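You operate a simulated robot arm through the tools that you are given. There is no shell and no other tool. Be economical: measure what you need, move in short steps, check, and stop when the job is done.

You run a simulated two-armed robot. Do the job below in one go: nothing can be reset, and whatever is moved stays where it is left.

TASK
Take the cup from the window side of the island table and put it on the top of the short bench. Then press the meter button three times. Then put the blue filter on the ledge of the locker. Then close the chiller drawer. The order counts. Set down upright: cup, blue filter.

Only the result counts: the job must be done as asked and must still hold three seconds after the hand-in. Knocking over, shifting, dropping, spilling or breaking anything else fails it.

THE ROBOT
Two 7-joint arms with four-finger grippers on one trunk, on a base that drives. Base frame: it is fixed to the floor where the robot stands at the start and does not move with it; the origin is under the middle of the robot, x ahead of it, y to its left, z up; the surface under the hand at the start is at about z = 0.9. Readings come in m, degrees, newtons and seconds.
The left shoulder is at the start at [0.04, 0.181, 1.13], the right one opposite. With the tool pointing down near the work surface each hand reaches from about 0.32 to 0.84 m from the robot's upright axis, wherever it stands, measured 20 degrees to its own side. Places, roughly: blue filter (5x5x11 cm) [3.4, -0.2, 1]; chiller drawer [1.5, 1.9, 1]; cup [0.5, 0.25, 1]; ledge of the locker (48x15 cm) [0.42, 0.48, 0.96]; meter button [0.4, -2.4, 0.8]; top of the short bench [1.7, 2, 0.9]. Payload 3.67 kg a hand.
The TCP of each hand is the grasp point between the finger pads, 0.028 m short of the fingertips. In the tool frame z runs along the fingers and y along their closing line. The gripper opens to 0.112 m. The gripper's body begins 0.073 m behind the TCP.
Orientation is told as [roll, pitch, yaw] about the base's x, y, z axes, in that order, counted from this pose: with the fingers straight down and closing along the base's y, the tool's x points along the base's -x, its y along +y and its z along -z.

THE INTERFACE
- The arms move only by the tool arm_command. It takes "left_commands", "right_commands" or both (then of equal length, played together; a hand with none holds still); each is a list of rows, each a list of 3 entries, a list of its own where there are three numbers: the shift along the base's x, y, z in units of 500 mm (1.0 is 500 mm), then the turn, a rotation vector about the base's x, y, z in units of 120 degrees (1.0 is 120 degrees), then the closure in counts, from 0 (fully open) to 255 (shut). In form: [[[x, y, z], [ax, ay, az], fingers], ...]. A call has 1 to 12 rows; each row is the pose to reach, as a shift and turn from the pose commanded when the call began. A call with a number of a shift or a turn outside -1 to 1 is refused whole. Each row takes 0.2 s and may step no farther than 0.05 m and 8.6 degrees from the row before; otherwise, or with a gripper value out of range, the whole call is refused. A pose out of reach is approached as far as the arm can. The call stops where the force on the tool passes 40 N (or 10 N more than at its start, if that is more) or the arm is blocked; 0.2 s more then pass. The fingers move at their own pace and stop on an object; they squeeze with about 22 N. The grip force told is the motor's: it shows also when the fingers shut on nothing. Time passes only in rows, and 0.2 s behind the last, so rows that repeat a pose let the fingers close. The reply holds the time, the measured pose of the TCP, the force on the tool along the base axes, the opening and the grip force, in the units named above and with some noise, with the torque about the TCP (base axes, N m) and any sound that the robot's microphone picked up.
- Cameras (640 x 400 px; columns grow to the right, rows downward): "scene" is now at [0.098, 0.0514, 1.3712]; the picture's right is [0.55, -0.84, 0.00], its down [-0.37, -0.24, -0.90] and it looks along [0.75, 0.49, -0.44] (base axes); focal length 293 px, centre (320, 200). "left" rides on the left gripper at [0.06, 0.018, -0.104] in its tool frame; the picture's right is [-0.29, 0.96, 0.00], its down [-0.80, -0.24, -0.55] and it looks along [-0.53, -0.16, 0.83] (tool axes); focal length 234 px, centre (320, 200). "right" rides on the right gripper at [0.06, -0.018, -0.104] in its tool frame; the picture's right is [0.29, 0.96, 0.00], its down [-0.80, 0.24, -0.55] and it looks along [-0.53, 0.16, 0.83] (tool axes); focal length 234 px, centre (320, 200). There is no depth. A picture from a camera that has moved, and an enlarged one, comes with that camera's place and axes in the base frame and with its lens.
- capture(camera): a new picture of that camera. The clock stands still meanwhile.
- lift_body(by): slides the trunk up (or, below 0, down) by that many m; the arms and the scene camera ride with it, the base frame stays. It gives what a move gives, with no picture.
- base_move(legs): drives the robot by 1 to 6 legs, each [ahead, left, turn to the left] in m, m and degrees, along the robot's own axes; the way and the turn of a leg run together, so that a leg with both is an arc; at most 1.5 m and 180 degrees a leg. The arms and the cameras ride along, it lands a little off, and it stops where it bumps. It gives what a move gives.
- head_to(pan, tilt): turns the head with the scene camera to pan (to the left, within 86 degrees either way) and tilt (down, from -29 to 69), counted from straight ahead of the robot. It gives what a move gives.
- enlarge(camera, box): a new picture of the part [left, top, right, bottom] of that camera's present view, enlarged. The clock stands still meanwhile.
- finish_job(): hands the job in; it is judged then, once.

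Go step by step. Nothing tells you exact positions but the pictures and the camera data: compare them with the known pose of the tool, close in by small moves and look again before you grip or let go. The budget is 165 turns and 118 pictures, counting those below and the enlarged ones. Unless the task says otherwise, let go and move clear before handing in, and close with one line.

The tools are called after "Emit:" by a JSON object that holds its "name" and its "arguments". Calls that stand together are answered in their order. arm_command: Moves the arms, as the interface text tells. Its arguments: {"type":"object","properties":{"left_commands":{"type":"array"},"right_commands":{"type":"array"}},"required":[]} The other tools are called the same way: lift_body (by) slides the trunk up or down; base_move (legs) drives the base; head_to (pan, tilt) turns the head that bears the scene camera; capture (camera) takes a picture; enlarge (camera, box) takes an enlarged picture of a part of a camera's view; finish_job () hands the job in.

At the start:

```text
clock: 0.0
left_tool_pos: [0.4012, 0.5754, 1.1823]
left_tool_rot: [0.0, 0.0, 0.2]
left_contact_force: [-0.2, 0.5, 0.1]
left_wrist_torque: [0.02, 0.01, 0.04]
left_gripper_width: 0.1122
left_grasp_force: 0.0
right_tool_pos: [0.5032, 0.0599, 1.2568]
right_tool_rot: [0.0, 0.0, 0.0]
right_contact_force: [0.3, 0.2, 0.0]
right_wrist_torque: [-0.01, 0.01, -0.01]
right_gripper_width: 0.1121
right_grasp_force: 0.0
trunk travel left (down, up): [-0.25, 0.264]
robot x, y, heading: [-0.0006, 0.0007, 0.0]
head pan, tilt: [33.2, 26.3]
```

scene: 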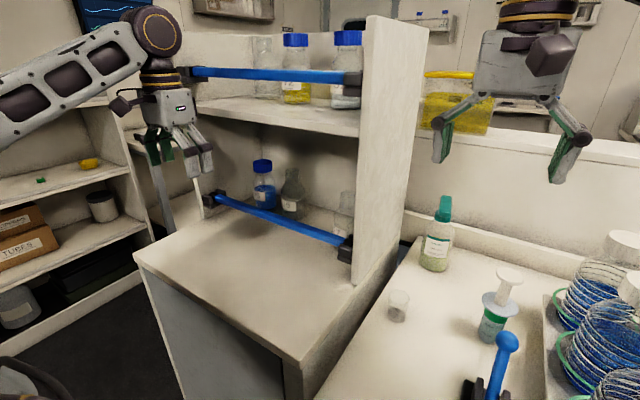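
right: 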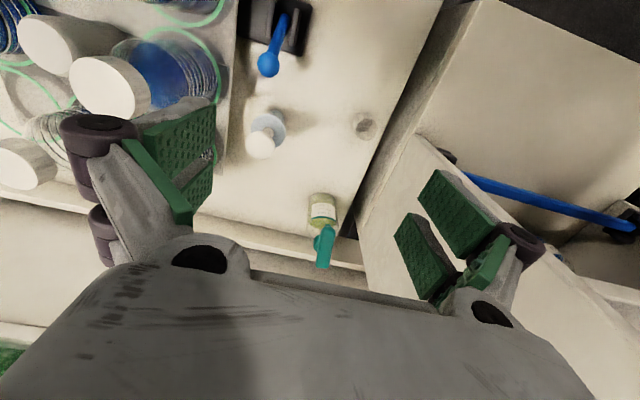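
left: 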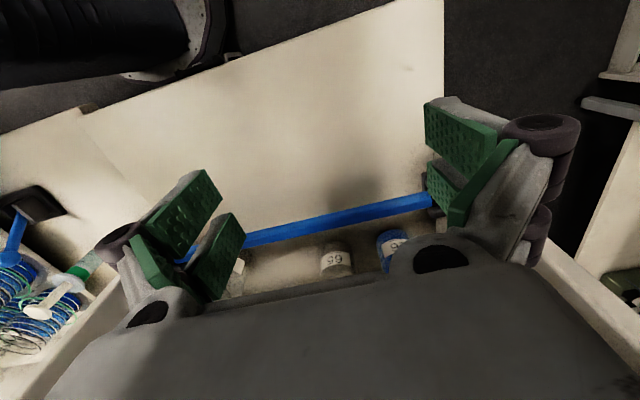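

I see a table ahead with a small beaker-like cup, a syringe, a bottle and a lever, plus a locker with blue rails on the left. I'll look around before moving.

Emit:
{"name": "enlarge", "arguments": {"camera": "scene", "box": [340, 180, 640, 400]}}

Emit:
{"name": "head_to", "arguments": {"pan": -10, "tilt": 25}}

Emit:
{"name": "capture", "arguments": {"camera": "scene"}}

Emit:
{"name": "head_to", "arguments": {"pan": -75, "tilt": 20}}

Emit:
{"name": "capture", "arguments": {"camera": "scene"}}

Emit:
{"name": "head_to", "arguments": {"pan": 75, "tilt": 20}}

Emit:
{"name": "capture", "arguments": {"camera": "scene"}}

```text
1.82 times, centred on (490, 290) of scene
camera zoom: at [0.098, 0.0514, 1.3712], right [0.55, -0.84, 0.0], down [-0.37, -0.24, -0.9], along [0.75, 0.49, -0.44], focal length 533 px, centre (11, 36)
```

zoom: 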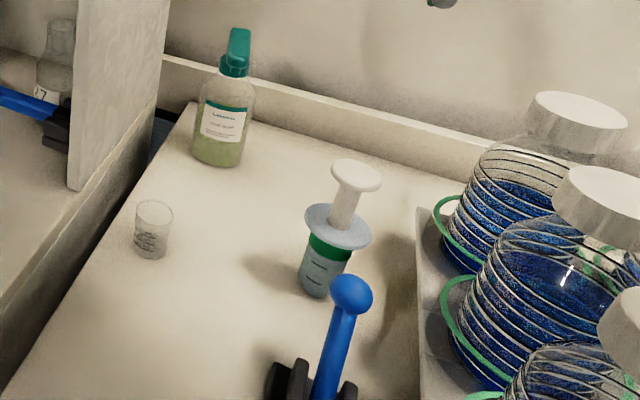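

```text
clock: 1.1
left_tool_pos: [0.4012, 0.5759, 1.1826]
left_tool_rot: [0.0, 0.0, 0.2]
left_contact_force: [0.2, -0.6, -0.7]
left_wrist_torque: [-0.02, 0.0, 0.01]
left_gripper_width: 0.1121
left_grasp_force: 0.1
right_tool_pos: [0.5036, 0.0604, 1.2564]
right_tool_rot: [0.0, 0.0, 0.0]
right_contact_force: [-0.1, 0.8, -0.9]
right_wrist_torque: [-0.02, -0.01, 0.0]
right_gripper_width: 0.1121
right_grasp_force: 0.1
trunk travel left (down, up): [-0.25, 0.264]
robot x, y, heading: [-0.0007, -0.0006, -0.2]
head pan, tilt: [-10.0, 25.0]
```

```text
113 pictures are left
camera scene: at [0.112, -0.0148, 1.3733], right [-0.17, -0.98, 0.0], down [-0.42, 0.07, -0.91], along [0.89, -0.16, -0.42], focal length 293 px, centre (320, 200)
```

scene: 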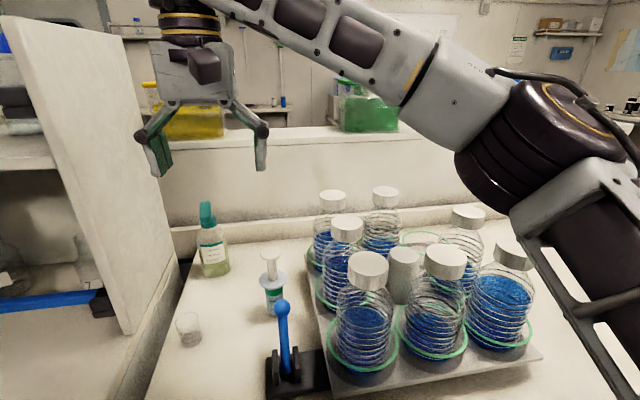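

```text
clock: 2.5
left_tool_pos: [0.4015, 0.5748, 1.1822]
left_tool_rot: [0.0, 0.0, 0.1]
left_contact_force: [-0.3, 0.5, -0.1]
left_wrist_torque: [0.02, 0.02, 0.02]
left_gripper_width: 0.1122
left_grasp_force: 0.0
right_tool_pos: [0.5035, 0.0602, 1.2563]
right_tool_rot: [0.0, 0.0, 0.1]
right_contact_force: [0.2, -0.8, -0.2]
right_wrist_torque: [0.01, 0.0, 0.0]
right_gripper_width: 0.1124
right_grasp_force: 0.0
trunk travel left (down, up): [-0.25, 0.264]
robot x, y, heading: [-0.0015, -0.0004, 0.2]
head pan, tilt: [-75.0, 20.0]
```

```text
112 pictures are left
camera scene: at [0.0454, -0.0888, 1.3815], right [-0.97, -0.26, 0.0], down [-0.09, 0.33, -0.94], along [0.24, -0.91, -0.34], focal length 293 px, centre (320, 200)
```

scene: 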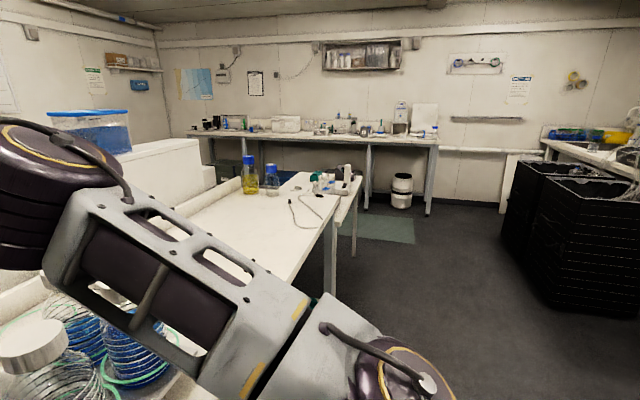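

```text
clock: 4.8
left_tool_pos: [0.4025, 0.5751, 1.1824]
left_tool_rot: [0.0, 0.0, 0.1]
left_contact_force: [-0.2, -0.7, 0.1]
left_wrist_torque: [0.0, 0.0, 0.01]
left_gripper_width: 0.1116
left_grasp_force: 0.2
right_tool_pos: [0.5033, 0.0594, 1.2561]
right_tool_rot: [0.1, 0.0, 0.1]
right_contact_force: [-0.6, 0.2, -0.7]
right_wrist_torque: [0.01, -0.01, -0.04]
right_gripper_width: 0.112
right_grasp_force: 0.1
trunk travel left (down, up): [-0.25, 0.264]
robot x, y, heading: [-0.0001, 0.0009, 0.2]
head pan, tilt: [75.0, 20.0]
```

```text
111 pictures are left
camera scene: at [0.0454, 0.0911, 1.3814], right [0.97, -0.26, 0.0], down [-0.09, -0.33, -0.94], along [0.24, 0.91, -0.34], focal length 293 px, centre (320, 200)
```

scene: 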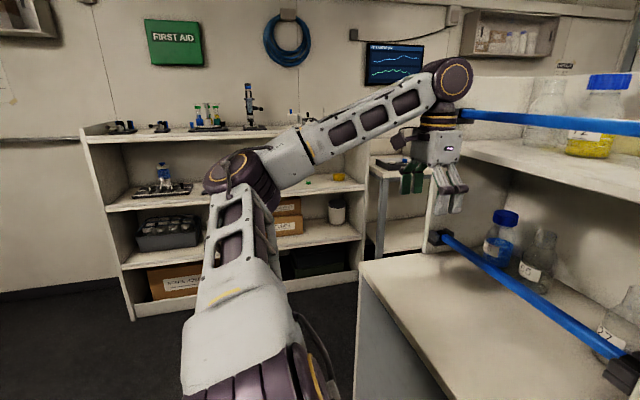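

The cup stands at about (0.54, 0.155) on a table at z≈0.9. I'll bring the right hand above it and look again.

Emit:
{"name": "arm_command", "arguments": {"right_commands": [[[0.02, 0.05, -0.06], [0, 0, 0], 0], [[0.04, 0.1, -0.12], [0, 0, 0], 0], [[0.06, 0.15, -0.18], [0, 0, 0], 0], [[0.074, 0.192, -0.24], [0, 0, 0], 0], [[0.074, 0.192, -0.28], [0, 0, 0], 0]]}}

Emit:
{"name": "capture", "arguments": {"camera": "right"}}

Emit:
{"name": "head_to", "arguments": {"pan": 10, "tilt": 35}}

Emit:
{"name": "capture", "arguments": {"camera": "scene"}}

```text
clock: 6.0
left_tool_pos: [0.4025, 0.5751, 1.1805]
left_tool_rot: [0.0, 0.0, 0.2]
left_contact_force: [-0.2, 0.1, 0.2]
left_wrist_torque: [0.06, 0.0, 0.01]
left_gripper_width: 0.1121
left_grasp_force: 0.1
right_tool_pos: [0.54, 0.1572, 1.1185]
right_tool_rot: [0.1, 0.0, 0.0]
right_contact_force: [-0.3, -0.3, -0.3]
right_wrist_torque: [0.05, 0.02, 0.04]
right_gripper_width: 0.112
right_grasp_force: 0.0
trunk travel left (down, up): [-0.25, 0.264]
robot x, y, heading: [0.0025, 0.0011, 0.1]
head pan, tilt: [75.0, 20.0]
```

```text
110 pictures are left
camera right: at [0.4804, 0.1368, 1.2212], right [-0.29, 0.96, 0.0], down [0.8, 0.24, 0.55], along [0.53, 0.16, -0.83], focal length 234 px, centre (320, 200)
```

right: 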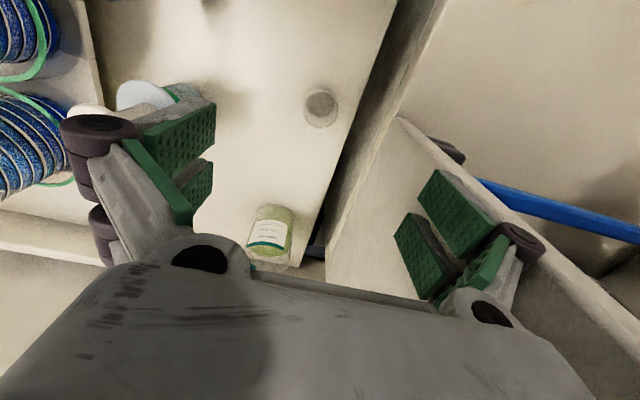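

```text
clock: 7.4
left_tool_pos: [0.4014, 0.5754, 1.1821]
left_tool_rot: [0.0, 0.0, 0.2]
left_contact_force: [0.6, 0.1, -0.3]
left_wrist_torque: [0.02, -0.01, -0.03]
left_gripper_width: 0.112
left_grasp_force: 0.1
right_tool_pos: [0.5407, 0.1565, 1.1182]
right_tool_rot: [0.0, 0.1, 0.0]
right_contact_force: [0.0, 0.0, -0.6]
right_wrist_torque: [-0.02, 0.01, -0.02]
right_gripper_width: 0.1119
right_grasp_force: 0.0
trunk travel left (down, up): [-0.25, 0.264]
robot x, y, heading: [0.005, -0.0039, 0.1]
head pan, tilt: [10.0, 35.0]
```

```text
109 pictures are left
camera scene: at [0.108, 0.0166, 1.3576], right [0.17, -0.98, 0.0], down [-0.56, -0.1, -0.82], along [0.81, 0.14, -0.57], focal length 293 px, centre (320, 200)
```

scene: 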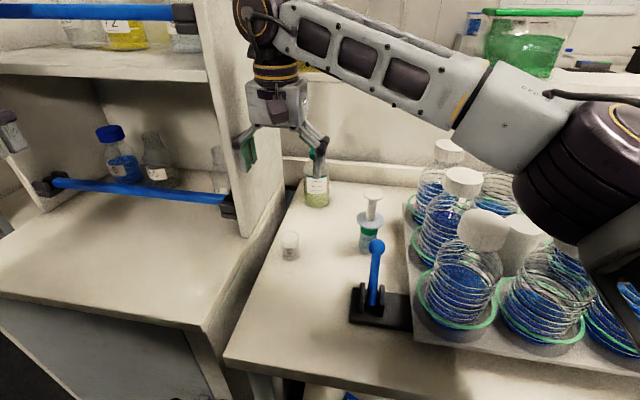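

The cup is under the hand at about (0.539, 0.155), and the panel is clear by 2–3 cm. I'll descend with the fingers slightly narrowed and check again partway.

Emit:
{"name": "arm_command", "arguments": {"right_commands": [[[0, -0.003, -0.09], [0, 0, 0], 60], [[0, -0.003, -0.18], [0, 0, 0], 60], [[0, -0.003, -0.22], [0, 0, 0], 60], [[0, -0.003, -0.22], [0, 0, 0], 60]]}}

Emit:
{"name": "capture", "arguments": {"camera": "right"}}

Emit:
{"name": "enlarge", "arguments": {"camera": "scene", "box": [200, 100, 400, 300]}}

```text
clock: 8.4
left_tool_pos: [0.397, 0.5782, 1.1814]
left_tool_rot: [-0.1, -0.2, 0.2]
left_contact_force: [-0.2, 0.5, 0.6]
left_wrist_torque: [-0.02, 0.01, 0.0]
left_gripper_width: 0.1121
left_grasp_force: 0.0
right_tool_pos: [0.5371, 0.1558, 1.0126]
right_tool_rot: [-0.3, -0.8, -0.1]
right_contact_force: [0.2, -0.4, 0.1]
right_wrist_torque: [0.02, 0.02, -0.03]
right_gripper_width: 0.0856
right_grasp_force: 0.1
trunk travel left (down, up): [-0.25, 0.264]
robot x, y, heading: [-0.0023, 0.0004, -0.4]
head pan, tilt: [10.0, 35.0]
```

```text
108 pictures are left
camera right: at [0.4754, 0.138, 1.1154], right [-0.29, 0.96, -0.01], down [0.79, 0.24, 0.56], along [0.54, 0.16, -0.83], focal length 234 px, centre (320, 200)
```

right: 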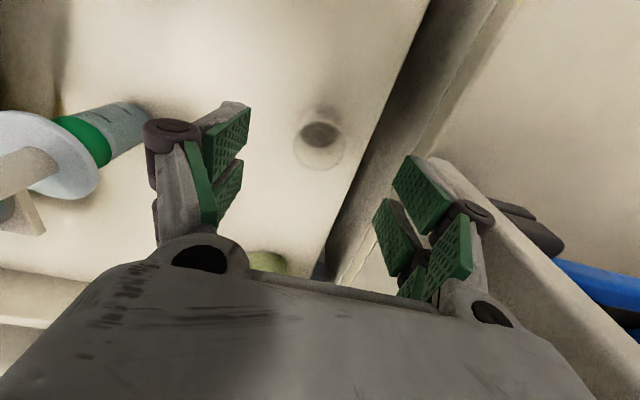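

```text
2.00 times, centred on (300, 200) of scene
camera zoom: at [0.1025, 0.02, 1.3588], right [0.17, -0.98, 0.0], down [-0.56, -0.1, -0.82], along [0.81, 0.14, -0.57], focal length 587 px, centre (360, 200)
```

zoom: 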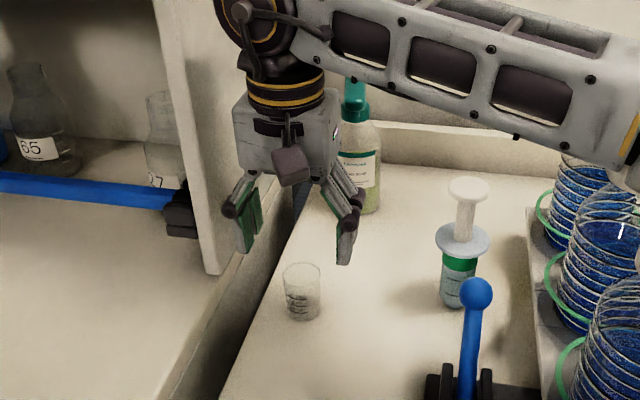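

The cup is centred at (0.540, 0.156), about 6 cm tall. I'll descend and grip it.

Emit:
{"name": "arm_command", "arguments": {"right_commands": [[[0.003, 0, -0.08], [0, 0, 0], 60], [[0.003, 0, -0.15], [0, 0, 0], 60], [[0.003, 0, -0.15], [0, 0, 0], 150], [[0.003, 0, -0.15], [0, 0, 0], 200], [[0.003, 0, -0.15], [0, 0, 0], 200], [[0.003, 0, -0.15], [0, 0, 0], 200]]}}

Emit:
{"name": "enlarge", "arguments": {"camera": "scene", "box": [200, 100, 400, 300]}}

```text
clock: 10.0
left_tool_pos: [0.3936, 0.5805, 1.1807]
left_tool_rot: [-0.4, -0.4, 0.0]
left_contact_force: [1.2, -2.1, 0.2]
left_wrist_torque: [0.07, 0.13, -0.01]
left_gripper_width: 0.112
left_grasp_force: 0.0
right_tool_pos: [0.5496, 0.1595, 0.9774]
right_tool_rot: [-0.3, -5.5, 0.0]
right_contact_force: [1.8, -1.4, -1.1]
right_wrist_torque: [0.1, 0.16, 0.0]
right_gripper_width: 0.0375
right_grasp_force: 21.8
trunk travel left (down, up): [-0.25, 0.264]
robot x, y, heading: [0.0016, 0.003, -0.1]
head pan, tilt: [10.0, 35.0]
stopped in row 6 (right hand): the arm was blocked; the commanded pose is now the measured one
```

```text
2.00 times, centred on (300, 200) of scene
camera zoom: at [0.0988, 0.0229, 1.3569], right [0.17, -0.98, 0.01], down [-0.56, -0.1, -0.82], along [0.81, 0.14, -0.57], focal length 587 px, centre (360, 200)
```

zoom: 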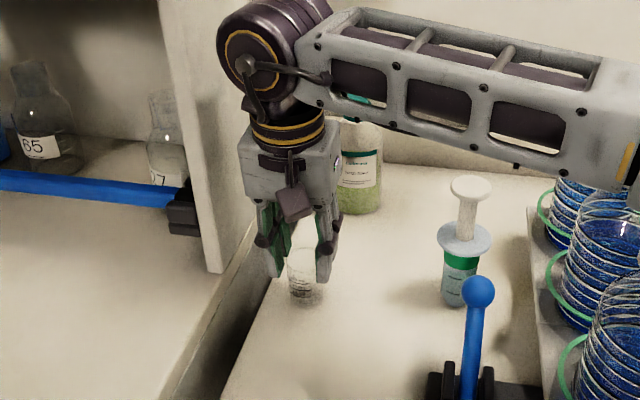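

The hand stopped short at z 0.977, with the fingers on the cup's rim only. I'll find out what blocks the arm.

Emit:
{"name": "capture", "arguments": {"camera": "scene"}}

Emit:
{"name": "head_to", "arguments": {"pan": -30, "tilt": 40}}

Emit:
{"name": "capture", "arguments": {"camera": "scene"}}

Emit:
{"name": "capture", "arguments": {"camera": "right"}}

```text
105 pictures are left
camera scene: at [0.0988, 0.0229, 1.3569], right [0.17, -0.98, 0.01], down [-0.56, -0.1, -0.82], along [0.81, 0.14, -0.57], focal length 293 px, centre (320, 200)
```

scene: 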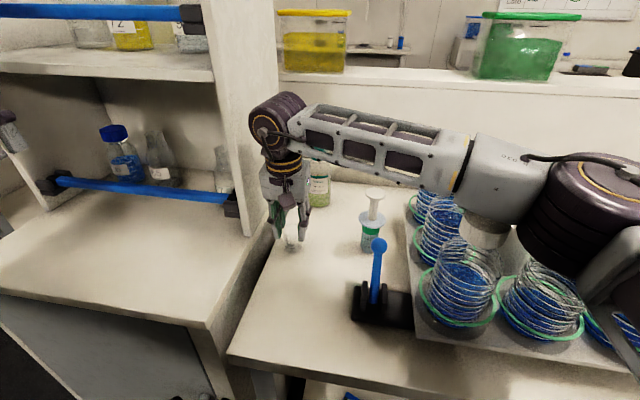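

```text
clock: 11.0
left_tool_pos: [0.3907, 0.5835, 1.1824]
left_tool_rot: [-0.5, -0.5, 0.2]
left_contact_force: [0.4, -0.6, 0.0]
left_wrist_torque: [0.03, 0.01, 0.03]
left_gripper_width: 0.1118
left_grasp_force: 0.0
right_tool_pos: [0.5467, 0.1623, 0.9789]
right_tool_rot: [-0.4, -5.3, 0.1]
right_contact_force: [-0.1, 0.2, -0.5]
right_wrist_torque: [0.0, -0.01, 0.02]
right_gripper_width: 0.0377
right_grasp_force: 22.4
trunk travel left (down, up): [-0.25, 0.264]
robot x, y, heading: [0.0008, -0.0003, 0.2]
head pan, tilt: [-30.0, 40.0]
```

```text
104 pictures are left
camera scene: at [0.0826, -0.0317, 1.3515], right [-0.5, -0.87, 0.0], down [-0.55, 0.31, -0.77], along [0.67, -0.39, -0.63], focal length 293 px, centre (320, 200)
```

scene: 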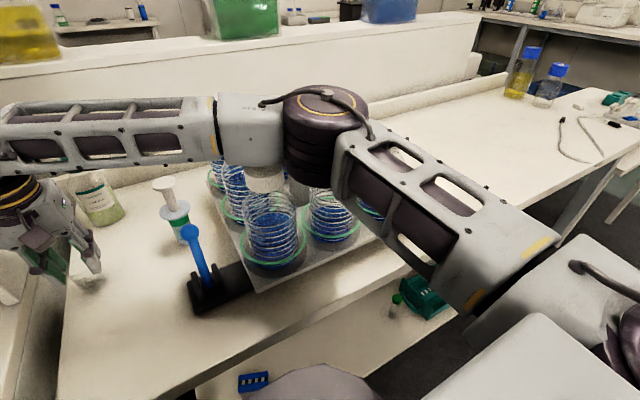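

```text
103 pictures are left
camera right: at [0.4769, 0.1438, 1.0763], right [-0.29, 0.96, -0.03], down [0.74, 0.24, 0.62], along [0.6, 0.15, -0.78], focal length 234 px, centre (320, 200)
```

right: 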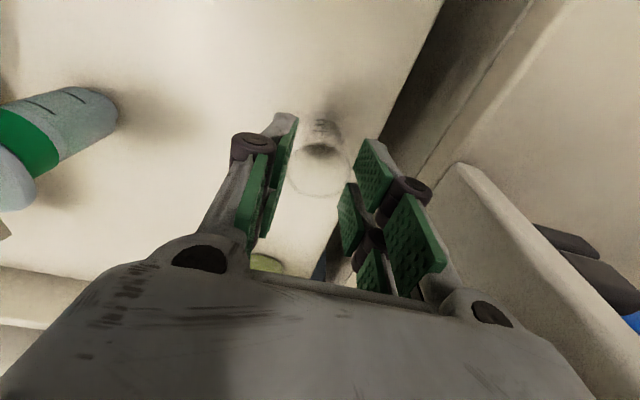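

The right elbow is resting on the bottle caps. I'll open the fingers and raise the trunk straight up, which frees the elbow and gives it more height for the next descent.

Emit:
{"name": "arm_command", "arguments": {"right_commands": [[[0, 0, 0], [0, 0, 0], 60], [[0, 0, 0], [0, 0, 0], 60], [[0, 0, 0.06], [0, 0, 0], 60], [[0, 0, 0.12], [0, 0, 0], 60]]}}

Emit:
{"name": "lift_body", "arguments": {"by": 0.2}}

Emit:
{"name": "capture", "arguments": {"camera": "scene"}}

Emit:
{"name": "head_to", "arguments": {"pan": 10, "tilt": 45}}

Emit:
{"name": "capture", "arguments": {"camera": "scene"}}

```text
clock: 12.0
left_tool_pos: [0.4007, 0.5743, 1.1816]
left_tool_rot: [0.1, 0.0, 0.2]
left_contact_force: [-0.2, 0.0, -0.5]
left_wrist_torque: [-0.01, -0.01, 0.01]
left_gripper_width: 0.1121
left_grasp_force: 0.1
right_tool_pos: [0.5518, 0.1524, 1.022]
right_tool_rot: [0.0, -3.3, 0.0]
right_contact_force: [0.2, -0.6, 0.1]
right_wrist_torque: [0.0, -0.02, -0.01]
right_gripper_width: 0.0857
right_grasp_force: 0.1
trunk travel left (down, up): [-0.25, 0.264]
robot x, y, heading: [0.0029, -0.0007, -0.1]
head pan, tilt: [-30.0, 40.0]
```

```text
clock: 14.2
left_tool_pos: [0.3999, 0.5758, 1.3823]
left_tool_rot: [0.0, 0.1, 0.2]
left_contact_force: [-0.6, 0.5, 1.1]
left_wrist_torque: [0.01, 0.0, 0.0]
left_gripper_width: 0.1122
left_grasp_force: 0.1
right_tool_pos: [0.5516, 0.1561, 1.223]
right_tool_rot: [-0.1, -3.5, 0.0]
right_contact_force: [0.3, 0.3, -0.7]
right_wrist_torque: [-0.02, 0.01, 0.01]
right_gripper_width: 0.0859
right_grasp_force: 0.0
trunk travel left (down, up): [-0.45, 0.064]
robot x, y, heading: [-0.0014, -0.0032, 0.1]
head pan, tilt: [-30.0, 40.0]
```

```text
102 pictures are left
camera scene: at [0.0951, -0.0411, 1.5501], right [-0.5, -0.87, 0.0], down [-0.56, 0.32, -0.77], along [0.66, -0.38, -0.64], focal length 293 px, centre (320, 200)
```

scene: 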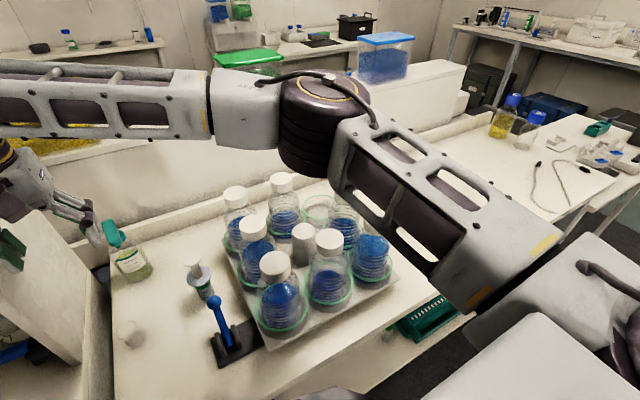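

```text
clock: 15.3
left_tool_pos: [0.4014, 0.5754, 1.3824]
left_tool_rot: [0.0, -0.1, 0.2]
left_contact_force: [0.4, -0.1, 0.1]
left_wrist_torque: [-0.02, -0.01, -0.02]
left_gripper_width: 0.1118
left_grasp_force: 0.1
right_tool_pos: [0.5516, 0.1557, 1.2245]
right_tool_rot: [0.0, -3.5, -0.1]
right_contact_force: [0.0, -0.3, 0.3]
right_wrist_torque: [0.02, -0.02, 0.0]
right_gripper_width: 0.0855
right_grasp_force: 0.1
trunk travel left (down, up): [-0.45, 0.064]
robot x, y, heading: [0.0007, 0.002, 0.1]
head pan, tilt: [10.0, 45.0]
```

```text
101 pictures are left
camera scene: at [0.1015, 0.0153, 1.5428], right [0.17, -0.98, 0.0], down [-0.7, -0.12, -0.71], along [0.7, 0.12, -0.71], focal length 293 px, centre (320, 200)
```

scene: 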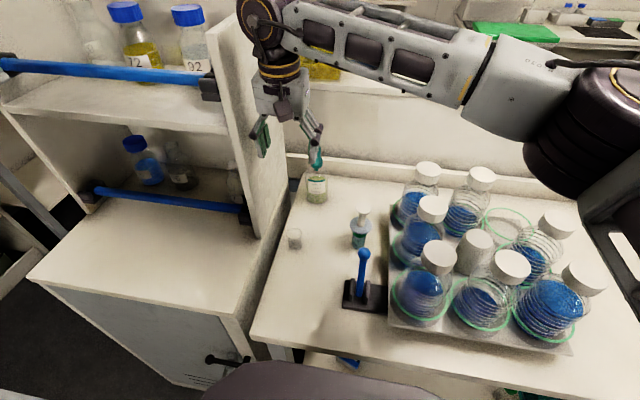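

All bottles stand, and the elbow is clear with the trunk raised. I'll raise the trunk a bit more, level the hand, descend partway and look at both cup and elbow.

Emit:
{"name": "lift_body", "arguments": {"by": 0.06}}

Emit:
{"name": "arm_command", "arguments": {"right_commands": [[[-0.015, 0, -0.06], [0, 0.029, 0], 60], [[-0.02, 0, -0.15], [0, 0.029, 0], 60], [[-0.02, 0, -0.24], [0, 0.029, 0], 60], [[-0.02, 0, -0.33], [0, 0.029, 0], 60], [[-0.02, 0, -0.42], [0, 0.029, 0], 60], [[-0.02, 0, -0.5], [0, 0.029, 0], 60]]}}

Emit:
{"name": "capture", "arguments": {"camera": "right"}}

Emit:
{"name": "capture", "arguments": {"camera": "scene"}}

```text
clock: 16.3
left_tool_pos: [0.4026, 0.5754, 1.4415]
left_tool_rot: [0.0, 0.0, 0.2]
left_contact_force: [0.6, 0.1, 0.4]
left_wrist_torque: [-0.02, -0.03, 0.0]
left_gripper_width: 0.112
left_grasp_force: 0.1
right_tool_pos: [0.5528, 0.154, 1.2831]
right_tool_rot: [0.0, -3.5, 0.0]
right_contact_force: [-0.2, 1.2, 0.0]
right_wrist_torque: [0.04, -0.02, -0.01]
right_gripper_width: 0.0861
right_grasp_force: 0.0
trunk travel left (down, up): [-0.51, 0.004]
robot x, y, heading: [-0.0019, -0.0019, -0.2]
head pan, tilt: [10.0, 45.0]
```

```text
clock: 17.7
left_tool_pos: [0.4023, 0.5748, 1.4416]
left_tool_rot: [0.0, 0.1, 0.2]
left_contact_force: [0.0, -0.6, 0.8]
left_wrist_torque: [-0.01, -0.02, -0.01]
left_gripper_width: 0.1121
left_grasp_force: 0.1
right_tool_pos: [0.5412, 0.1551, 1.0338]
right_tool_rot: [0.0, 0.0, 0.1]
right_contact_force: [0.6, -1.2, -0.1]
right_wrist_torque: [-0.02, -0.01, 0.02]
right_gripper_width: 0.0857
right_grasp_force: 0.1
trunk travel left (down, up): [-0.51, 0.004]
robot x, y, heading: [-0.0012, -0.0013, 0.1]
head pan, tilt: [10.0, 45.0]
```

```text
100 pictures are left
camera right: at [0.4813, 0.1361, 1.1371], right [-0.29, 0.96, 0.0], down [0.8, 0.24, 0.56], along [0.53, 0.16, -0.83], focal length 234 px, centre (320, 200)
```

right: 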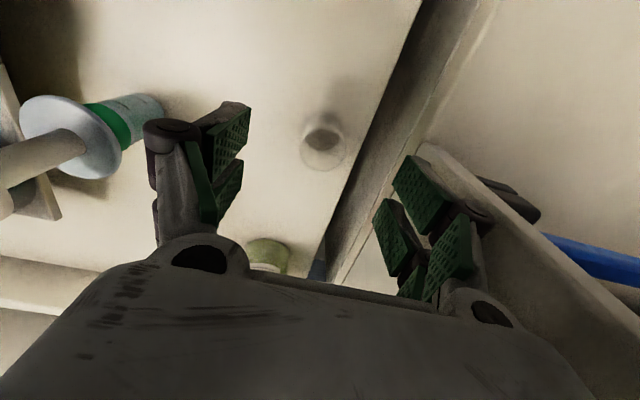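

```text
99 pictures are left
camera scene: at [0.1019, 0.0156, 1.6019], right [0.17, -0.98, 0.0], down [-0.7, -0.12, -0.71], along [0.7, 0.12, -0.71], focal length 293 px, centre (320, 200)
```

scene: 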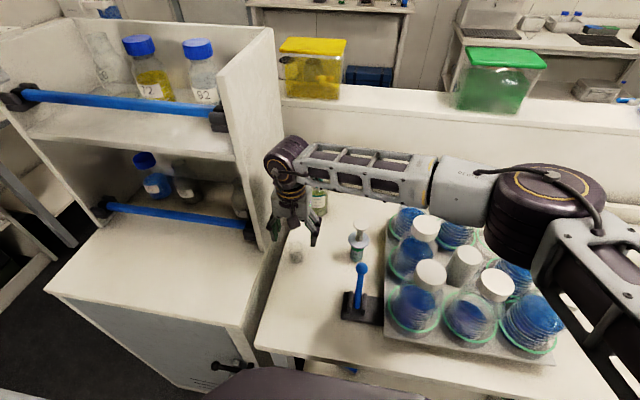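

The cup is now at (0.551, 0.160). I'll check elbow clearance before the last descent.

Emit:
{"name": "head_to", "arguments": {"pan": -40, "tilt": 35}}

Emit:
{"name": "capture", "arguments": {"camera": "scene"}}

```text
clock: 18.9
left_tool_pos: [0.4001, 0.5758, 1.4408]
left_tool_rot: [0.0, -0.1, 0.3]
left_contact_force: [-0.5, -0.6, -0.5]
left_wrist_torque: [0.01, -0.03, -0.02]
left_gripper_width: 0.1121
left_grasp_force: 0.1
right_tool_pos: [0.5403, 0.155, 1.0353]
right_tool_rot: [-0.1, 0.0, 0.0]
right_contact_force: [0.0, -0.5, -0.2]
right_wrist_torque: [-0.03, 0.02, 0.01]
right_gripper_width: 0.0854
right_grasp_force: 0.1
trunk travel left (down, up): [-0.51, 0.004]
robot x, y, heading: [-0.0001, 0.0008, -0.0]
head pan, tilt: [-40.0, 35.0]
```

```text
98 pictures are left
camera scene: at [0.0891, -0.0551, 1.6168], right [-0.64, -0.77, 0.0], down [-0.44, 0.37, -0.82], along [0.63, -0.53, -0.57], focal length 293 px, centre (320, 200)
```

scene: 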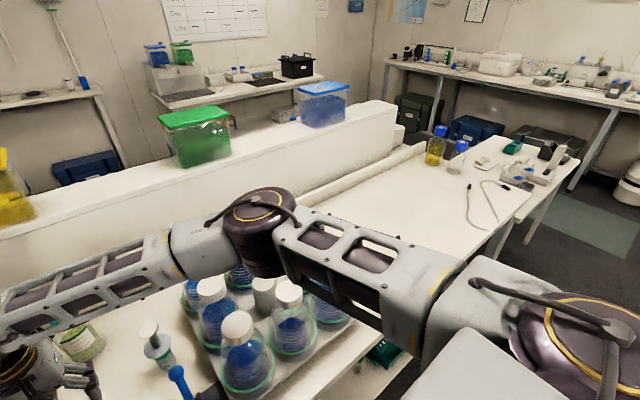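

The elbow sits about 12 cm above the contact height, so there is room. I'll descend around the cup and close.

Emit:
{"name": "arm_command", "arguments": {"right_commands": [[[0.02, 0.01, -0.06], [0, 0, 0], 60], [[0.02, 0.01, -0.12], [0, 0, 0], 60], [[0.02, 0.01, -0.17], [0, 0, 0], 60], [[0.02, 0.01, -0.202], [0, 0, 0], 60], [[0.02, 0.01, -0.202], [0, 0, 0], 60]]}}

Emit:
{"name": "capture", "arguments": {"camera": "right"}}

```text
clock: 20.1
left_tool_pos: [0.4, 0.576, 1.4427]
left_tool_rot: [0.0, 0.0, 0.2]
left_contact_force: [0.3, -0.1, -0.2]
left_wrist_torque: [-0.02, -0.04, -0.01]
left_gripper_width: 0.112
left_grasp_force: 0.0
right_tool_pos: [0.5508, 0.1597, 0.9323]
right_tool_rot: [-0.1, 0.0, 0.0]
right_contact_force: [0.5, 0.4, -0.2]
right_wrist_torque: [0.01, -0.02, 0.05]
right_gripper_width: 0.0858
right_grasp_force: 0.0
trunk travel left (down, up): [-0.51, 0.004]
robot x, y, heading: [0.0008, 0.001, 0.1]
head pan, tilt: [-40.0, 35.0]
```

```text
97 pictures are left
camera right: at [0.4906, 0.1403, 1.0354], right [-0.29, 0.96, 0.0], down [0.8, 0.24, 0.56], along [0.53, 0.16, -0.83], focal length 234 px, centre (320, 200)
```

right: 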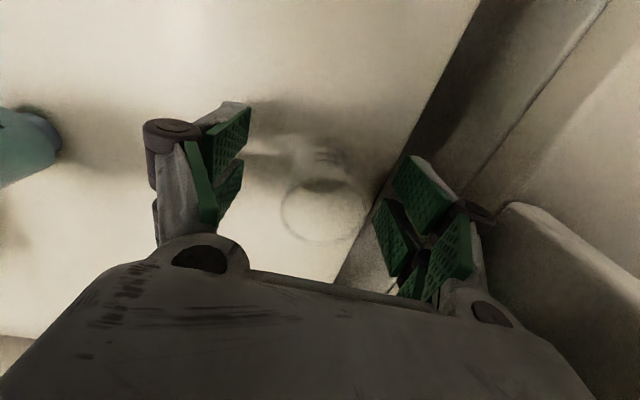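

The cup is between the pads. Closing the fingers and lifting a little.

Emit:
{"name": "arm_command", "arguments": {"right_commands": [[[0, 0, 0], [0, 0, 0], 150], [[0, 0, 0], [0, 0, 0], 220], [[0, 0, 0], [0, 0, 0], 220], [[0, 0, 0], [0, 0, 0], 220], [[0, 0, 0.04], [0, 0, 0], 220], [[0, 0, 0.1], [0, 0, 0], 220], [[0, 0, 0.18], [0, 0, 0], 220], [[0, 0, 0.26], [0, 0, 0], 220]]}}

Emit:
{"name": "capture", "arguments": {"camera": "right"}}

```text
clock: 21.9
left_tool_pos: [0.3997, 0.5766, 1.4422]
left_tool_rot: [0.0, 0.0, 0.1]
left_contact_force: [-1.1, -0.3, -0.5]
left_wrist_torque: [-0.01, -0.03, -0.02]
left_gripper_width: 0.1123
left_grasp_force: 0.0
right_tool_pos: [0.552, 0.1581, 1.0616]
right_tool_rot: [0.0, -0.2, 0.0]
right_contact_force: [0.1, -0.3, -0.1]
right_wrist_torque: [0.0, -0.01, 0.01]
right_gripper_width: 0.0374
right_grasp_force: 21.9
trunk travel left (down, up): [-0.51, 0.004]
robot x, y, heading: [0.0033, -0.0019, 0.0]
head pan, tilt: [-40.0, 35.0]
```

```text
96 pictures are left
camera right: at [0.4919, 0.1394, 1.1643], right [-0.29, 0.96, 0.0], down [0.8, 0.24, 0.56], along [0.53, 0.16, -0.83], focal length 234 px, centre (320, 200)
```

right: 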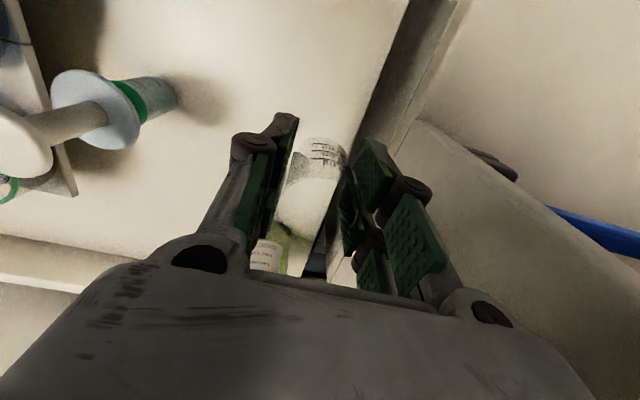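

The cup is held. I'll raise it and draw it back towards the body, then survey the route to the left.

Emit:
{"name": "arm_command", "arguments": {"right_commands": [[[0, 0, 0.09], [0, 0, 0], 220], [[0, 0, 0.18], [0, 0, 0], 220], [[0, 0, 0.27], [0, 0, 0], 220], [[0, 0, 0.36], [0, 0, 0], 220], [[-0.05, -0.06, 0.4], [0, 0, 0], 220], [[-0.11, -0.12, 0.4], [0, 0, 0], 220], [[-0.17, -0.18, 0.4], [0, 0, 0], 220], [[-0.23, -0.24, 0.4], [0, 0, 0], 220], [[-0.29, -0.3, 0.4], [0, 0, 0], 220], [[-0.34, -0.36, 0.4], [0, 0, 0], 220]]}}

Emit:
{"name": "head_to", "arguments": {"pan": 50, "tilt": 20}}

Emit:
{"name": "capture", "arguments": {"camera": "scene"}}

Emit:
{"name": "head_to", "arguments": {"pan": 86, "tilt": 35}}

Emit:
{"name": "capture", "arguments": {"camera": "scene"}}

```text
clock: 24.1
left_tool_pos: [0.3999, 0.5737, 1.4425]
left_tool_rot: [0.0, 0.0, 0.1]
left_contact_force: [-1.5, -0.3, -0.3]
left_wrist_torque: [0.06, 0.0, 0.01]
left_gripper_width: 0.1121
left_grasp_force: 0.1
right_tool_pos: [0.3811, -0.0218, 1.262]
right_tool_rot: [0.1, -0.2, 0.1]
right_contact_force: [-0.3, -0.2, -1.2]
right_wrist_torque: [0.03, 0.02, 0.02]
right_gripper_width: 0.0375
right_grasp_force: 22.2
trunk travel left (down, up): [-0.51, 0.004]
robot x, y, heading: [-0.003, 0.0017, -0.2]
head pan, tilt: [-40.0, 35.0]
```

```text
clock: 25.7
left_tool_pos: [0.4013, 0.5757, 1.441]
left_tool_rot: [0.0, 0.1, 0.2]
left_contact_force: [-0.6, -0.1, -0.8]
left_wrist_torque: [-0.01, 0.02, 0.03]
left_gripper_width: 0.1119
left_grasp_force: 0.0
right_tool_pos: [0.3813, -0.0203, 1.2613]
right_tool_rot: [0.0, 0.0, 0.0]
right_contact_force: [0.5, 0.6, 0.4]
right_wrist_torque: [0.0, 0.03, -0.03]
right_gripper_width: 0.0375
right_grasp_force: 22.1
trunk travel left (down, up): [-0.51, 0.004]
robot x, y, heading: [0.0023, -0.001, 0.1]
head pan, tilt: [50.0, 20.0]
```

```text
95 pictures are left
camera scene: at [0.0813, 0.0726, 1.6406], right [0.77, -0.64, 0.0], down [-0.22, -0.26, -0.94], along [0.6, 0.72, -0.34], focal length 293 px, centre (320, 200)
```

scene: 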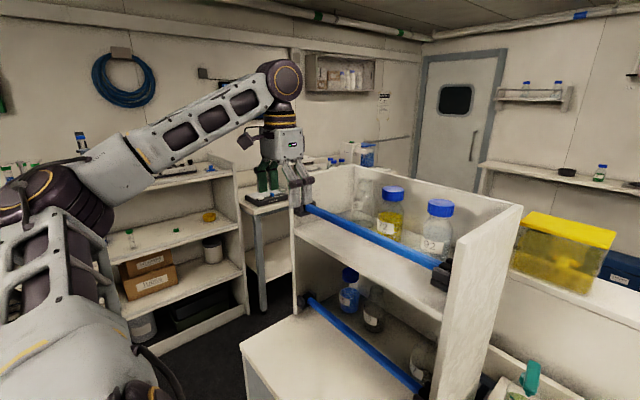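

```text
clock: 26.7
left_tool_pos: [0.401, 0.5759, 1.4414]
left_tool_rot: [0.0, 0.0, 0.2]
left_contact_force: [-0.3, -1.1, 0.9]
left_wrist_torque: [0.01, -0.02, -0.01]
left_gripper_width: 0.112
left_grasp_force: 0.0
right_tool_pos: [0.3834, -0.0209, 1.2628]
right_tool_rot: [0.0, 0.0, 0.0]
right_contact_force: [-1.2, -0.1, -0.5]
right_wrist_torque: [-0.02, 0.01, 0.01]
right_gripper_width: 0.0376
right_grasp_force: 21.6
trunk travel left (down, up): [-0.51, 0.004]
robot x, y, heading: [-0.0002, -0.0005, 0.0]
head pan, tilt: [85.9, 35.0]
```

```text
94 pictures are left
camera scene: at [0.0277, 0.0891, 1.6168], right [1.0, -0.07, 0.0], down [-0.04, -0.57, -0.82], along [0.06, 0.82, -0.57], focal length 293 px, centre (320, 200)
```

scene: 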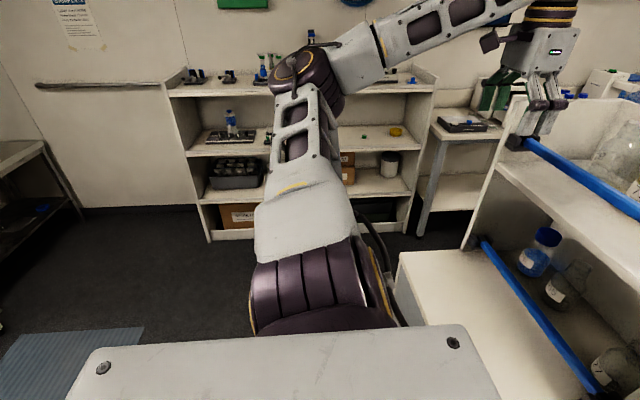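

The short bench stands by the left wall beyond the locker, with an aisle between them. I'll back off slightly, slide left and look there.

Emit:
{"name": "base_move", "arguments": {"legs": [[-0.1, 0, 0], [0, 1.1, 0]]}}

Emit:
{"name": "head_to", "arguments": {"pan": 25, "tilt": 25}}

Emit:
{"name": "capture", "arguments": {"camera": "scene"}}

Emit:
{"name": "head_to", "arguments": {"pan": -30, "tilt": 25}}

Emit:
{"name": "capture", "arguments": {"camera": "scene"}}

```text
clock: 33.2
left_tool_pos: [0.3275, 1.6502, 1.4411]
left_tool_rot: [0.0, 0.0, -1.3]
left_contact_force: [0.5, 0.1, -0.3]
left_wrist_torque: [0.0, 0.04, -0.03]
left_gripper_width: 0.1121
left_grasp_force: 0.1
right_tool_pos: [0.2927, 1.0566, 1.2634]
right_tool_rot: [0.1, 0.0, -1.6]
right_contact_force: [-0.1, 0.5, -0.1]
right_wrist_torque: [0.05, -0.01, 0.01]
right_gripper_width: 0.0376
right_grasp_force: 21.7
trunk travel left (down, up): [-0.51, 0.004]
robot x, y, heading: [-0.0893, 1.0871, -1.5]
head pan, tilt: [85.9, 35.0]
```

```text
clock: 34.5
left_tool_pos: [0.3284, 1.653, 1.4416]
left_tool_rot: [0.0, -0.1, -1.4]
left_contact_force: [0.9, -0.1, 0.3]
left_wrist_torque: [-0.01, 0.0, -0.02]
left_gripper_width: 0.1121
left_grasp_force: 0.1
right_tool_pos: [0.2932, 1.0583, 1.2624]
right_tool_rot: [0.0, 0.0, -1.7]
right_contact_force: [-0.2, -0.5, -1.2]
right_wrist_torque: [0.02, -0.02, 0.04]
right_gripper_width: 0.0376
right_grasp_force: 21.8
trunk travel left (down, up): [-0.51, 0.004]
robot x, y, heading: [-0.0877, 1.0896, -1.4]
head pan, tilt: [25.0, 25.0]
```

```text
93 pictures are left
camera scene: at [0.0179, 1.1257, 1.6326], right [0.4, -0.92, 0.0], down [-0.39, -0.17, -0.91], along [0.83, 0.36, -0.42], focal length 293 px, centre (320, 200)
```

scene: 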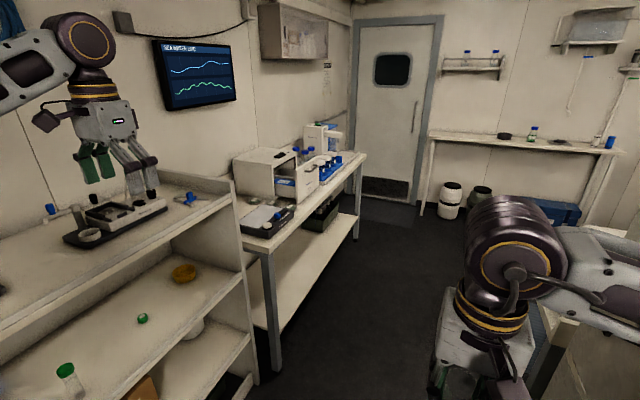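

```text
clock: 35.8
left_tool_pos: [0.3283, 1.6518, 1.4416]
left_tool_rot: [0.0, 0.1, -1.3]
left_contact_force: [0.1, -0.1, 0.0]
left_wrist_torque: [0.02, -0.03, 0.03]
left_gripper_width: 0.112
left_grasp_force: 0.0
right_tool_pos: [0.2932, 1.0569, 1.2614]
right_tool_rot: [0.0, -0.1, -1.7]
right_contact_force: [-0.2, 0.0, 0.0]
right_wrist_torque: [-0.01, 0.02, -0.02]
right_gripper_width: 0.0376
right_grasp_force: 22.7
trunk travel left (down, up): [-0.51, 0.004]
robot x, y, heading: [-0.089, 1.0918, -1.5]
head pan, tilt: [-30.0, 25.0]
```

```text
92 pictures are left
camera scene: at [0.012, 1.0408, 1.6326], right [-0.52, -0.85, 0.0], down [-0.36, 0.22, -0.91], along [0.77, -0.47, -0.42], focal length 293 px, centre (320, 200)
```

scene: 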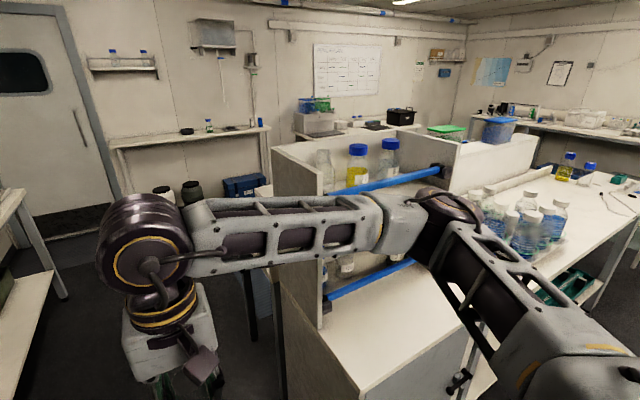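

The short bench carries the white chiller with its drawer open towards the aisle. I'll zoom in on it, then turn left and slide along the aisle facing the bench.

Emit:
{"name": "head_to", "arguments": {"pan": 20, "tilt": 22}}

Emit:
{"name": "enlarge", "arguments": {"camera": "scene", "box": [140, 70, 380, 260]}}

Emit:
{"name": "base_move", "arguments": {"legs": [[0, 0, 91.5], [0.13, 0, 0], [0, -0.7, 0]]}}

Emit:
{"name": "head_to", "arguments": {"pan": -40, "tilt": 35}}

Emit:
{"name": "capture", "arguments": {"camera": "scene"}}

```text
clock: 37.0
left_tool_pos: [0.3293, 1.6528, 1.4407]
left_tool_rot: [0.0, 0.0, -1.4]
left_contact_force: [0.5, -0.3, 0.1]
left_wrist_torque: [0.02, -0.01, -0.02]
left_gripper_width: 0.112
left_grasp_force: 0.1
right_tool_pos: [0.2939, 1.0569, 1.2618]
right_tool_rot: [-0.1, -0.1, -1.7]
right_contact_force: [0.6, 0.1, -0.3]
right_wrist_torque: [0.01, 0.03, 0.0]
right_gripper_width: 0.0377
right_grasp_force: 22.1
trunk travel left (down, up): [-0.51, 0.004]
robot x, y, heading: [-0.0875, 1.0865, -1.6]
head pan, tilt: [20.0, 22.0]
```

```text
2.11 times, centred on (260, 165) of scene
camera zoom: at [0.0215, 1.1182, 1.6374], right [0.32, -0.95, 0.0], down [-0.36, -0.12, -0.93], along [0.88, 0.29, -0.37], focal length 618 px, centre (446, 274)
```

zoom: 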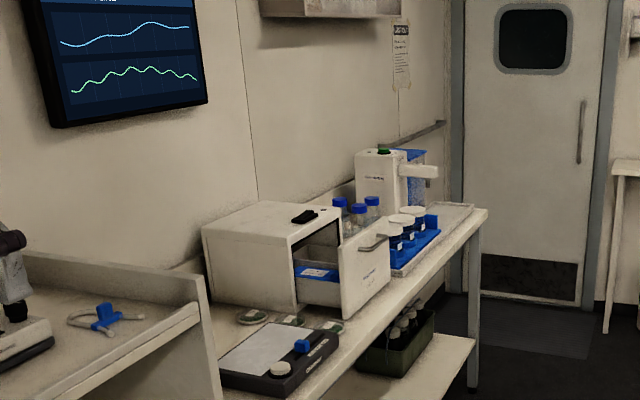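

```text
clock: 46.1
left_tool_pos: [0.0205, 1.6238, 1.4407]
left_tool_rot: [-0.1, 0.0, 90.3]
left_contact_force: [0.0, 0.5, 0.0]
left_wrist_torque: [-0.01, 0.01, -0.04]
left_gripper_width: 0.1119
left_grasp_force: 0.0
right_tool_pos: [0.6168, 1.6052, 1.2628]
right_tool_rot: [-0.1, -0.1, 90.1]
right_contact_force: [-0.1, -0.3, -0.4]
right_wrist_torque: [-0.03, 0.01, 0.03]
right_gripper_width: 0.0375
right_grasp_force: 22.1
trunk travel left (down, up): [-0.51, 0.004]
robot x, y, heading: [0.5981, 1.2207, 90.1]
head pan, tilt: [20.0, 22.0]
```

```text
clock: 47.4
left_tool_pos: [0.0217, 1.6246, 1.4406]
left_tool_rot: [0.0, 0.0, 90.3]
left_contact_force: [-0.2, 0.2, 0.1]
left_wrist_torque: [-0.01, -0.01, 0.02]
left_gripper_width: 0.1119
left_grasp_force: 0.0
right_tool_pos: [0.6195, 1.6064, 1.2622]
right_tool_rot: [0.0, 0.0, 90.2]
right_contact_force: [0.2, -0.1, 0.0]
right_wrist_torque: [-0.02, 0.05, 0.0]
right_gripper_width: 0.0376
right_grasp_force: 22.2
trunk travel left (down, up): [-0.51, 0.004]
robot x, y, heading: [0.6001, 1.2242, 90.3]
head pan, tilt: [-40.0, 35.0]
```

```text
90 pictures are left
camera scene: at [0.655, 1.3122, 1.6168], right [0.77, -0.64, 0.0], down [-0.37, -0.44, -0.82], along [0.53, 0.63, -0.57], focal length 293 px, centre (320, 200)
```

scene: 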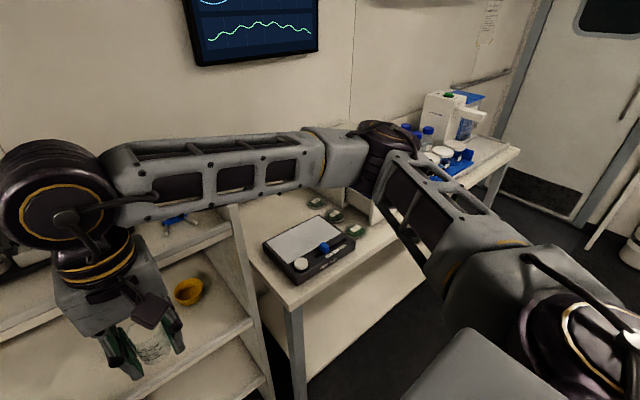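

The bench has a scale tray at its left front, coasters behind it and the chiller further right. I'll slide further right for a better look at the free surface.

Emit:
{"name": "base_move", "arguments": {"legs": [[0, -0.6, 0]]}}

Emit:
{"name": "head_to", "arguments": {"pan": 0, "tilt": 35}}

Emit:
{"name": "capture", "arguments": {"camera": "scene"}}

Emit:
{"name": "head_to", "arguments": {"pan": -45, "tilt": 30}}

Emit:
{"name": "capture", "arguments": {"camera": "scene"}}

```text
clock: 50.9
left_tool_pos: [0.6268, 1.6252, 1.4414]
left_tool_rot: [-0.1, 0.1, 90.2]
left_contact_force: [-0.3, 0.1, -0.3]
left_wrist_torque: [0.0, -0.02, -0.04]
left_gripper_width: 0.112
left_grasp_force: 0.0
right_tool_pos: [1.2228, 1.606, 1.2629]
right_tool_rot: [0.1, -0.1, 90.1]
right_contact_force: [0.0, -0.7, 0.9]
right_wrist_torque: [-0.01, -0.03, -0.02]
right_gripper_width: 0.0374
right_grasp_force: 21.8
trunk travel left (down, up): [-0.51, 0.004]
robot x, y, heading: [1.2032, 1.226, 90.1]
head pan, tilt: [-40.0, 35.0]
```

```text
clock: 52.0
left_tool_pos: [0.6287, 1.6251, 1.441]
left_tool_rot: [0.1, 0.0, 90.2]
left_contact_force: [0.1, 0.0, 0.0]
left_wrist_torque: [0.03, 0.03, 0.03]
left_gripper_width: 0.1118
left_grasp_force: 0.0
right_tool_pos: [1.2238, 1.6077, 1.2621]
right_tool_rot: [0.0, -0.1, 90.0]
right_contact_force: [-0.2, 0.1, -0.9]
right_wrist_torque: [-0.01, -0.01, -0.02]
right_gripper_width: 0.0377
right_grasp_force: 22.4
trunk travel left (down, up): [-0.51, 0.004]
robot x, y, heading: [1.2009, 1.223, 90.1]
head pan, tilt: [0.0, 35.0]
```

```text
89 pictures are left
camera scene: at [1.2041, 1.3335, 1.6168], right [1.0, 0.0, 0.0], down [0.0, -0.57, -0.82], along [0.0, 0.82, -0.57], focal length 293 px, centre (320, 200)
```

scene: 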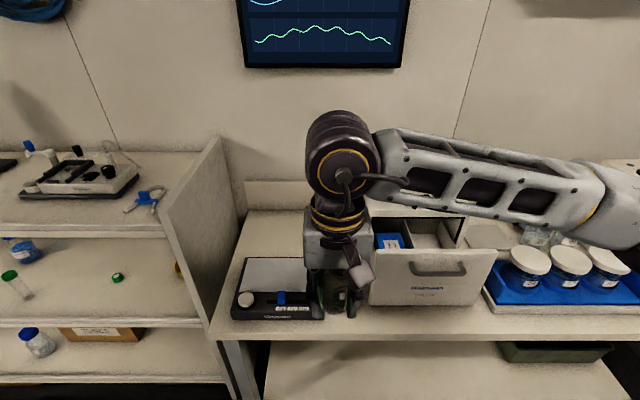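

```text
clock: 53.1
left_tool_pos: [0.6283, 1.6243, 1.4406]
left_tool_rot: [0.0, -0.1, 90.2]
left_contact_force: [-0.4, 0.7, -0.3]
left_wrist_torque: [-0.05, -0.02, 0.04]
left_gripper_width: 0.1122
left_grasp_force: 0.0
right_tool_pos: [1.2251, 1.6053, 1.2608]
right_tool_rot: [0.0, -0.1, 90.1]
right_contact_force: [-0.2, -0.2, 0.1]
right_wrist_torque: [-0.02, 0.01, 0.01]
right_gripper_width: 0.0376
right_grasp_force: 21.5
trunk travel left (down, up): [-0.51, 0.004]
robot x, y, heading: [1.2025, 1.222, 90.2]
head pan, tilt: [-45.0, 30.0]
```

```text
88 pictures are left
camera scene: at [1.2684, 1.3095, 1.6246], right [0.71, -0.71, 0.0], down [-0.35, -0.35, -0.87], along [0.61, 0.61, -0.5], focal length 293 px, centre (320, 200)
```

scene: 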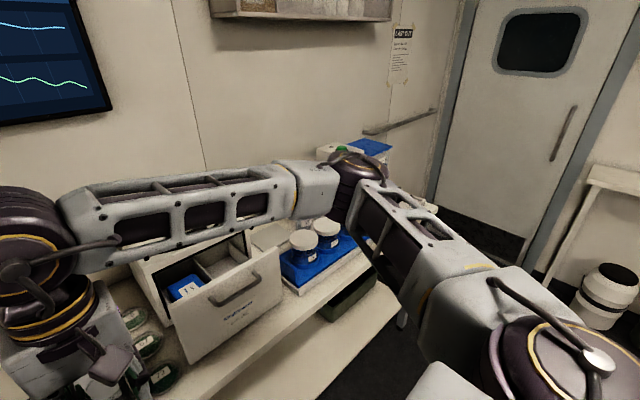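

The patch behind the scale tray (x≈1.0–1.2, y≈2.05–2.25) looks free; coasters stand at x≈1.29. I'll position the base for reaching it and lift the cup hand view over that patch.

Emit:
{"name": "base_move", "arguments": {"legs": [[0, 0.2, 0], [0.16, 0, 0]]}}

Emit:
{"name": "head_to", "arguments": {"pan": -5, "tilt": 35}}

Emit:
{"name": "capture", "arguments": {"camera": "scene"}}

Emit:
{"name": "capture", "arguments": {"camera": "right"}}

```text
clock: 55.8
left_tool_pos: [0.4326, 1.7874, 1.4409]
left_tool_rot: [0.0, -0.3, 90.1]
left_contact_force: [-0.6, -0.1, 0.6]
left_wrist_torque: [0.01, 0.0, -0.02]
left_gripper_width: 0.112
left_grasp_force: 0.1
right_tool_pos: [1.0284, 1.7661, 1.2627]
right_tool_rot: [0.0, -0.2, 89.7]
right_contact_force: [-0.1, 0.1, -0.5]
right_wrist_torque: [0.05, 0.01, 0.02]
right_gripper_width: 0.0376
right_grasp_force: 22.3
trunk travel left (down, up): [-0.51, 0.004]
robot x, y, heading: [1.0048, 1.3915, 89.9]
head pan, tilt: [-45.0, 30.0]
```

```text
clock: 56.8
left_tool_pos: [0.4295, 1.7912, 1.4411]
left_tool_rot: [0.1, 0.0, 90.0]
left_contact_force: [0.0, 0.2, 0.6]
left_wrist_torque: [0.02, 0.03, -0.01]
left_gripper_width: 0.1121
left_grasp_force: 0.1
right_tool_pos: [1.027, 1.7698, 1.2623]
right_tool_rot: [0.0, 0.0, 89.8]
right_contact_force: [0.1, 0.5, -0.1]
right_wrist_torque: [0.01, 0.04, -0.02]
right_gripper_width: 0.0374
right_grasp_force: 22.3
trunk travel left (down, up): [-0.51, 0.004]
robot x, y, heading: [1.0058, 1.3854, 90.3]
head pan, tilt: [-5.0, 35.0]
```

```text
87 pictures are left
camera scene: at [1.0132, 1.4966, 1.6169], right [1.0, -0.09, 0.0], down [-0.05, -0.57, -0.82], along [0.08, 0.82, -0.57], focal length 293 px, centre (320, 200)
```

scene: 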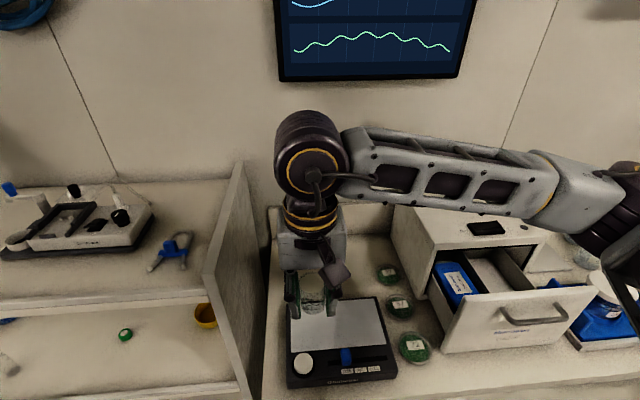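

```text
86 pictures are left
camera right: at [1.0442, 1.7087, 1.3656], right [-0.96, -0.29, 0.0], down [-0.24, 0.8, 0.56], along [-0.16, 0.53, -0.83], focal length 234 px, centre (320, 200)
```

right: 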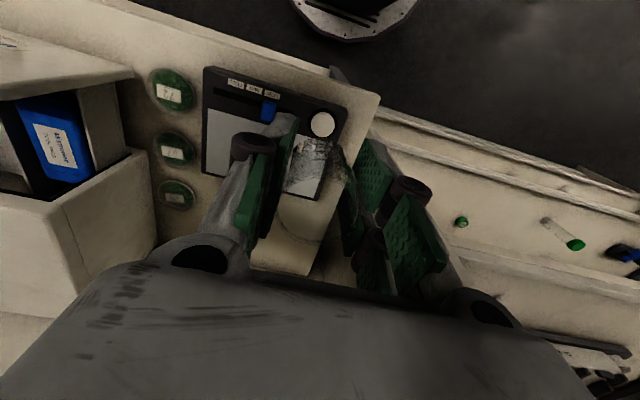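

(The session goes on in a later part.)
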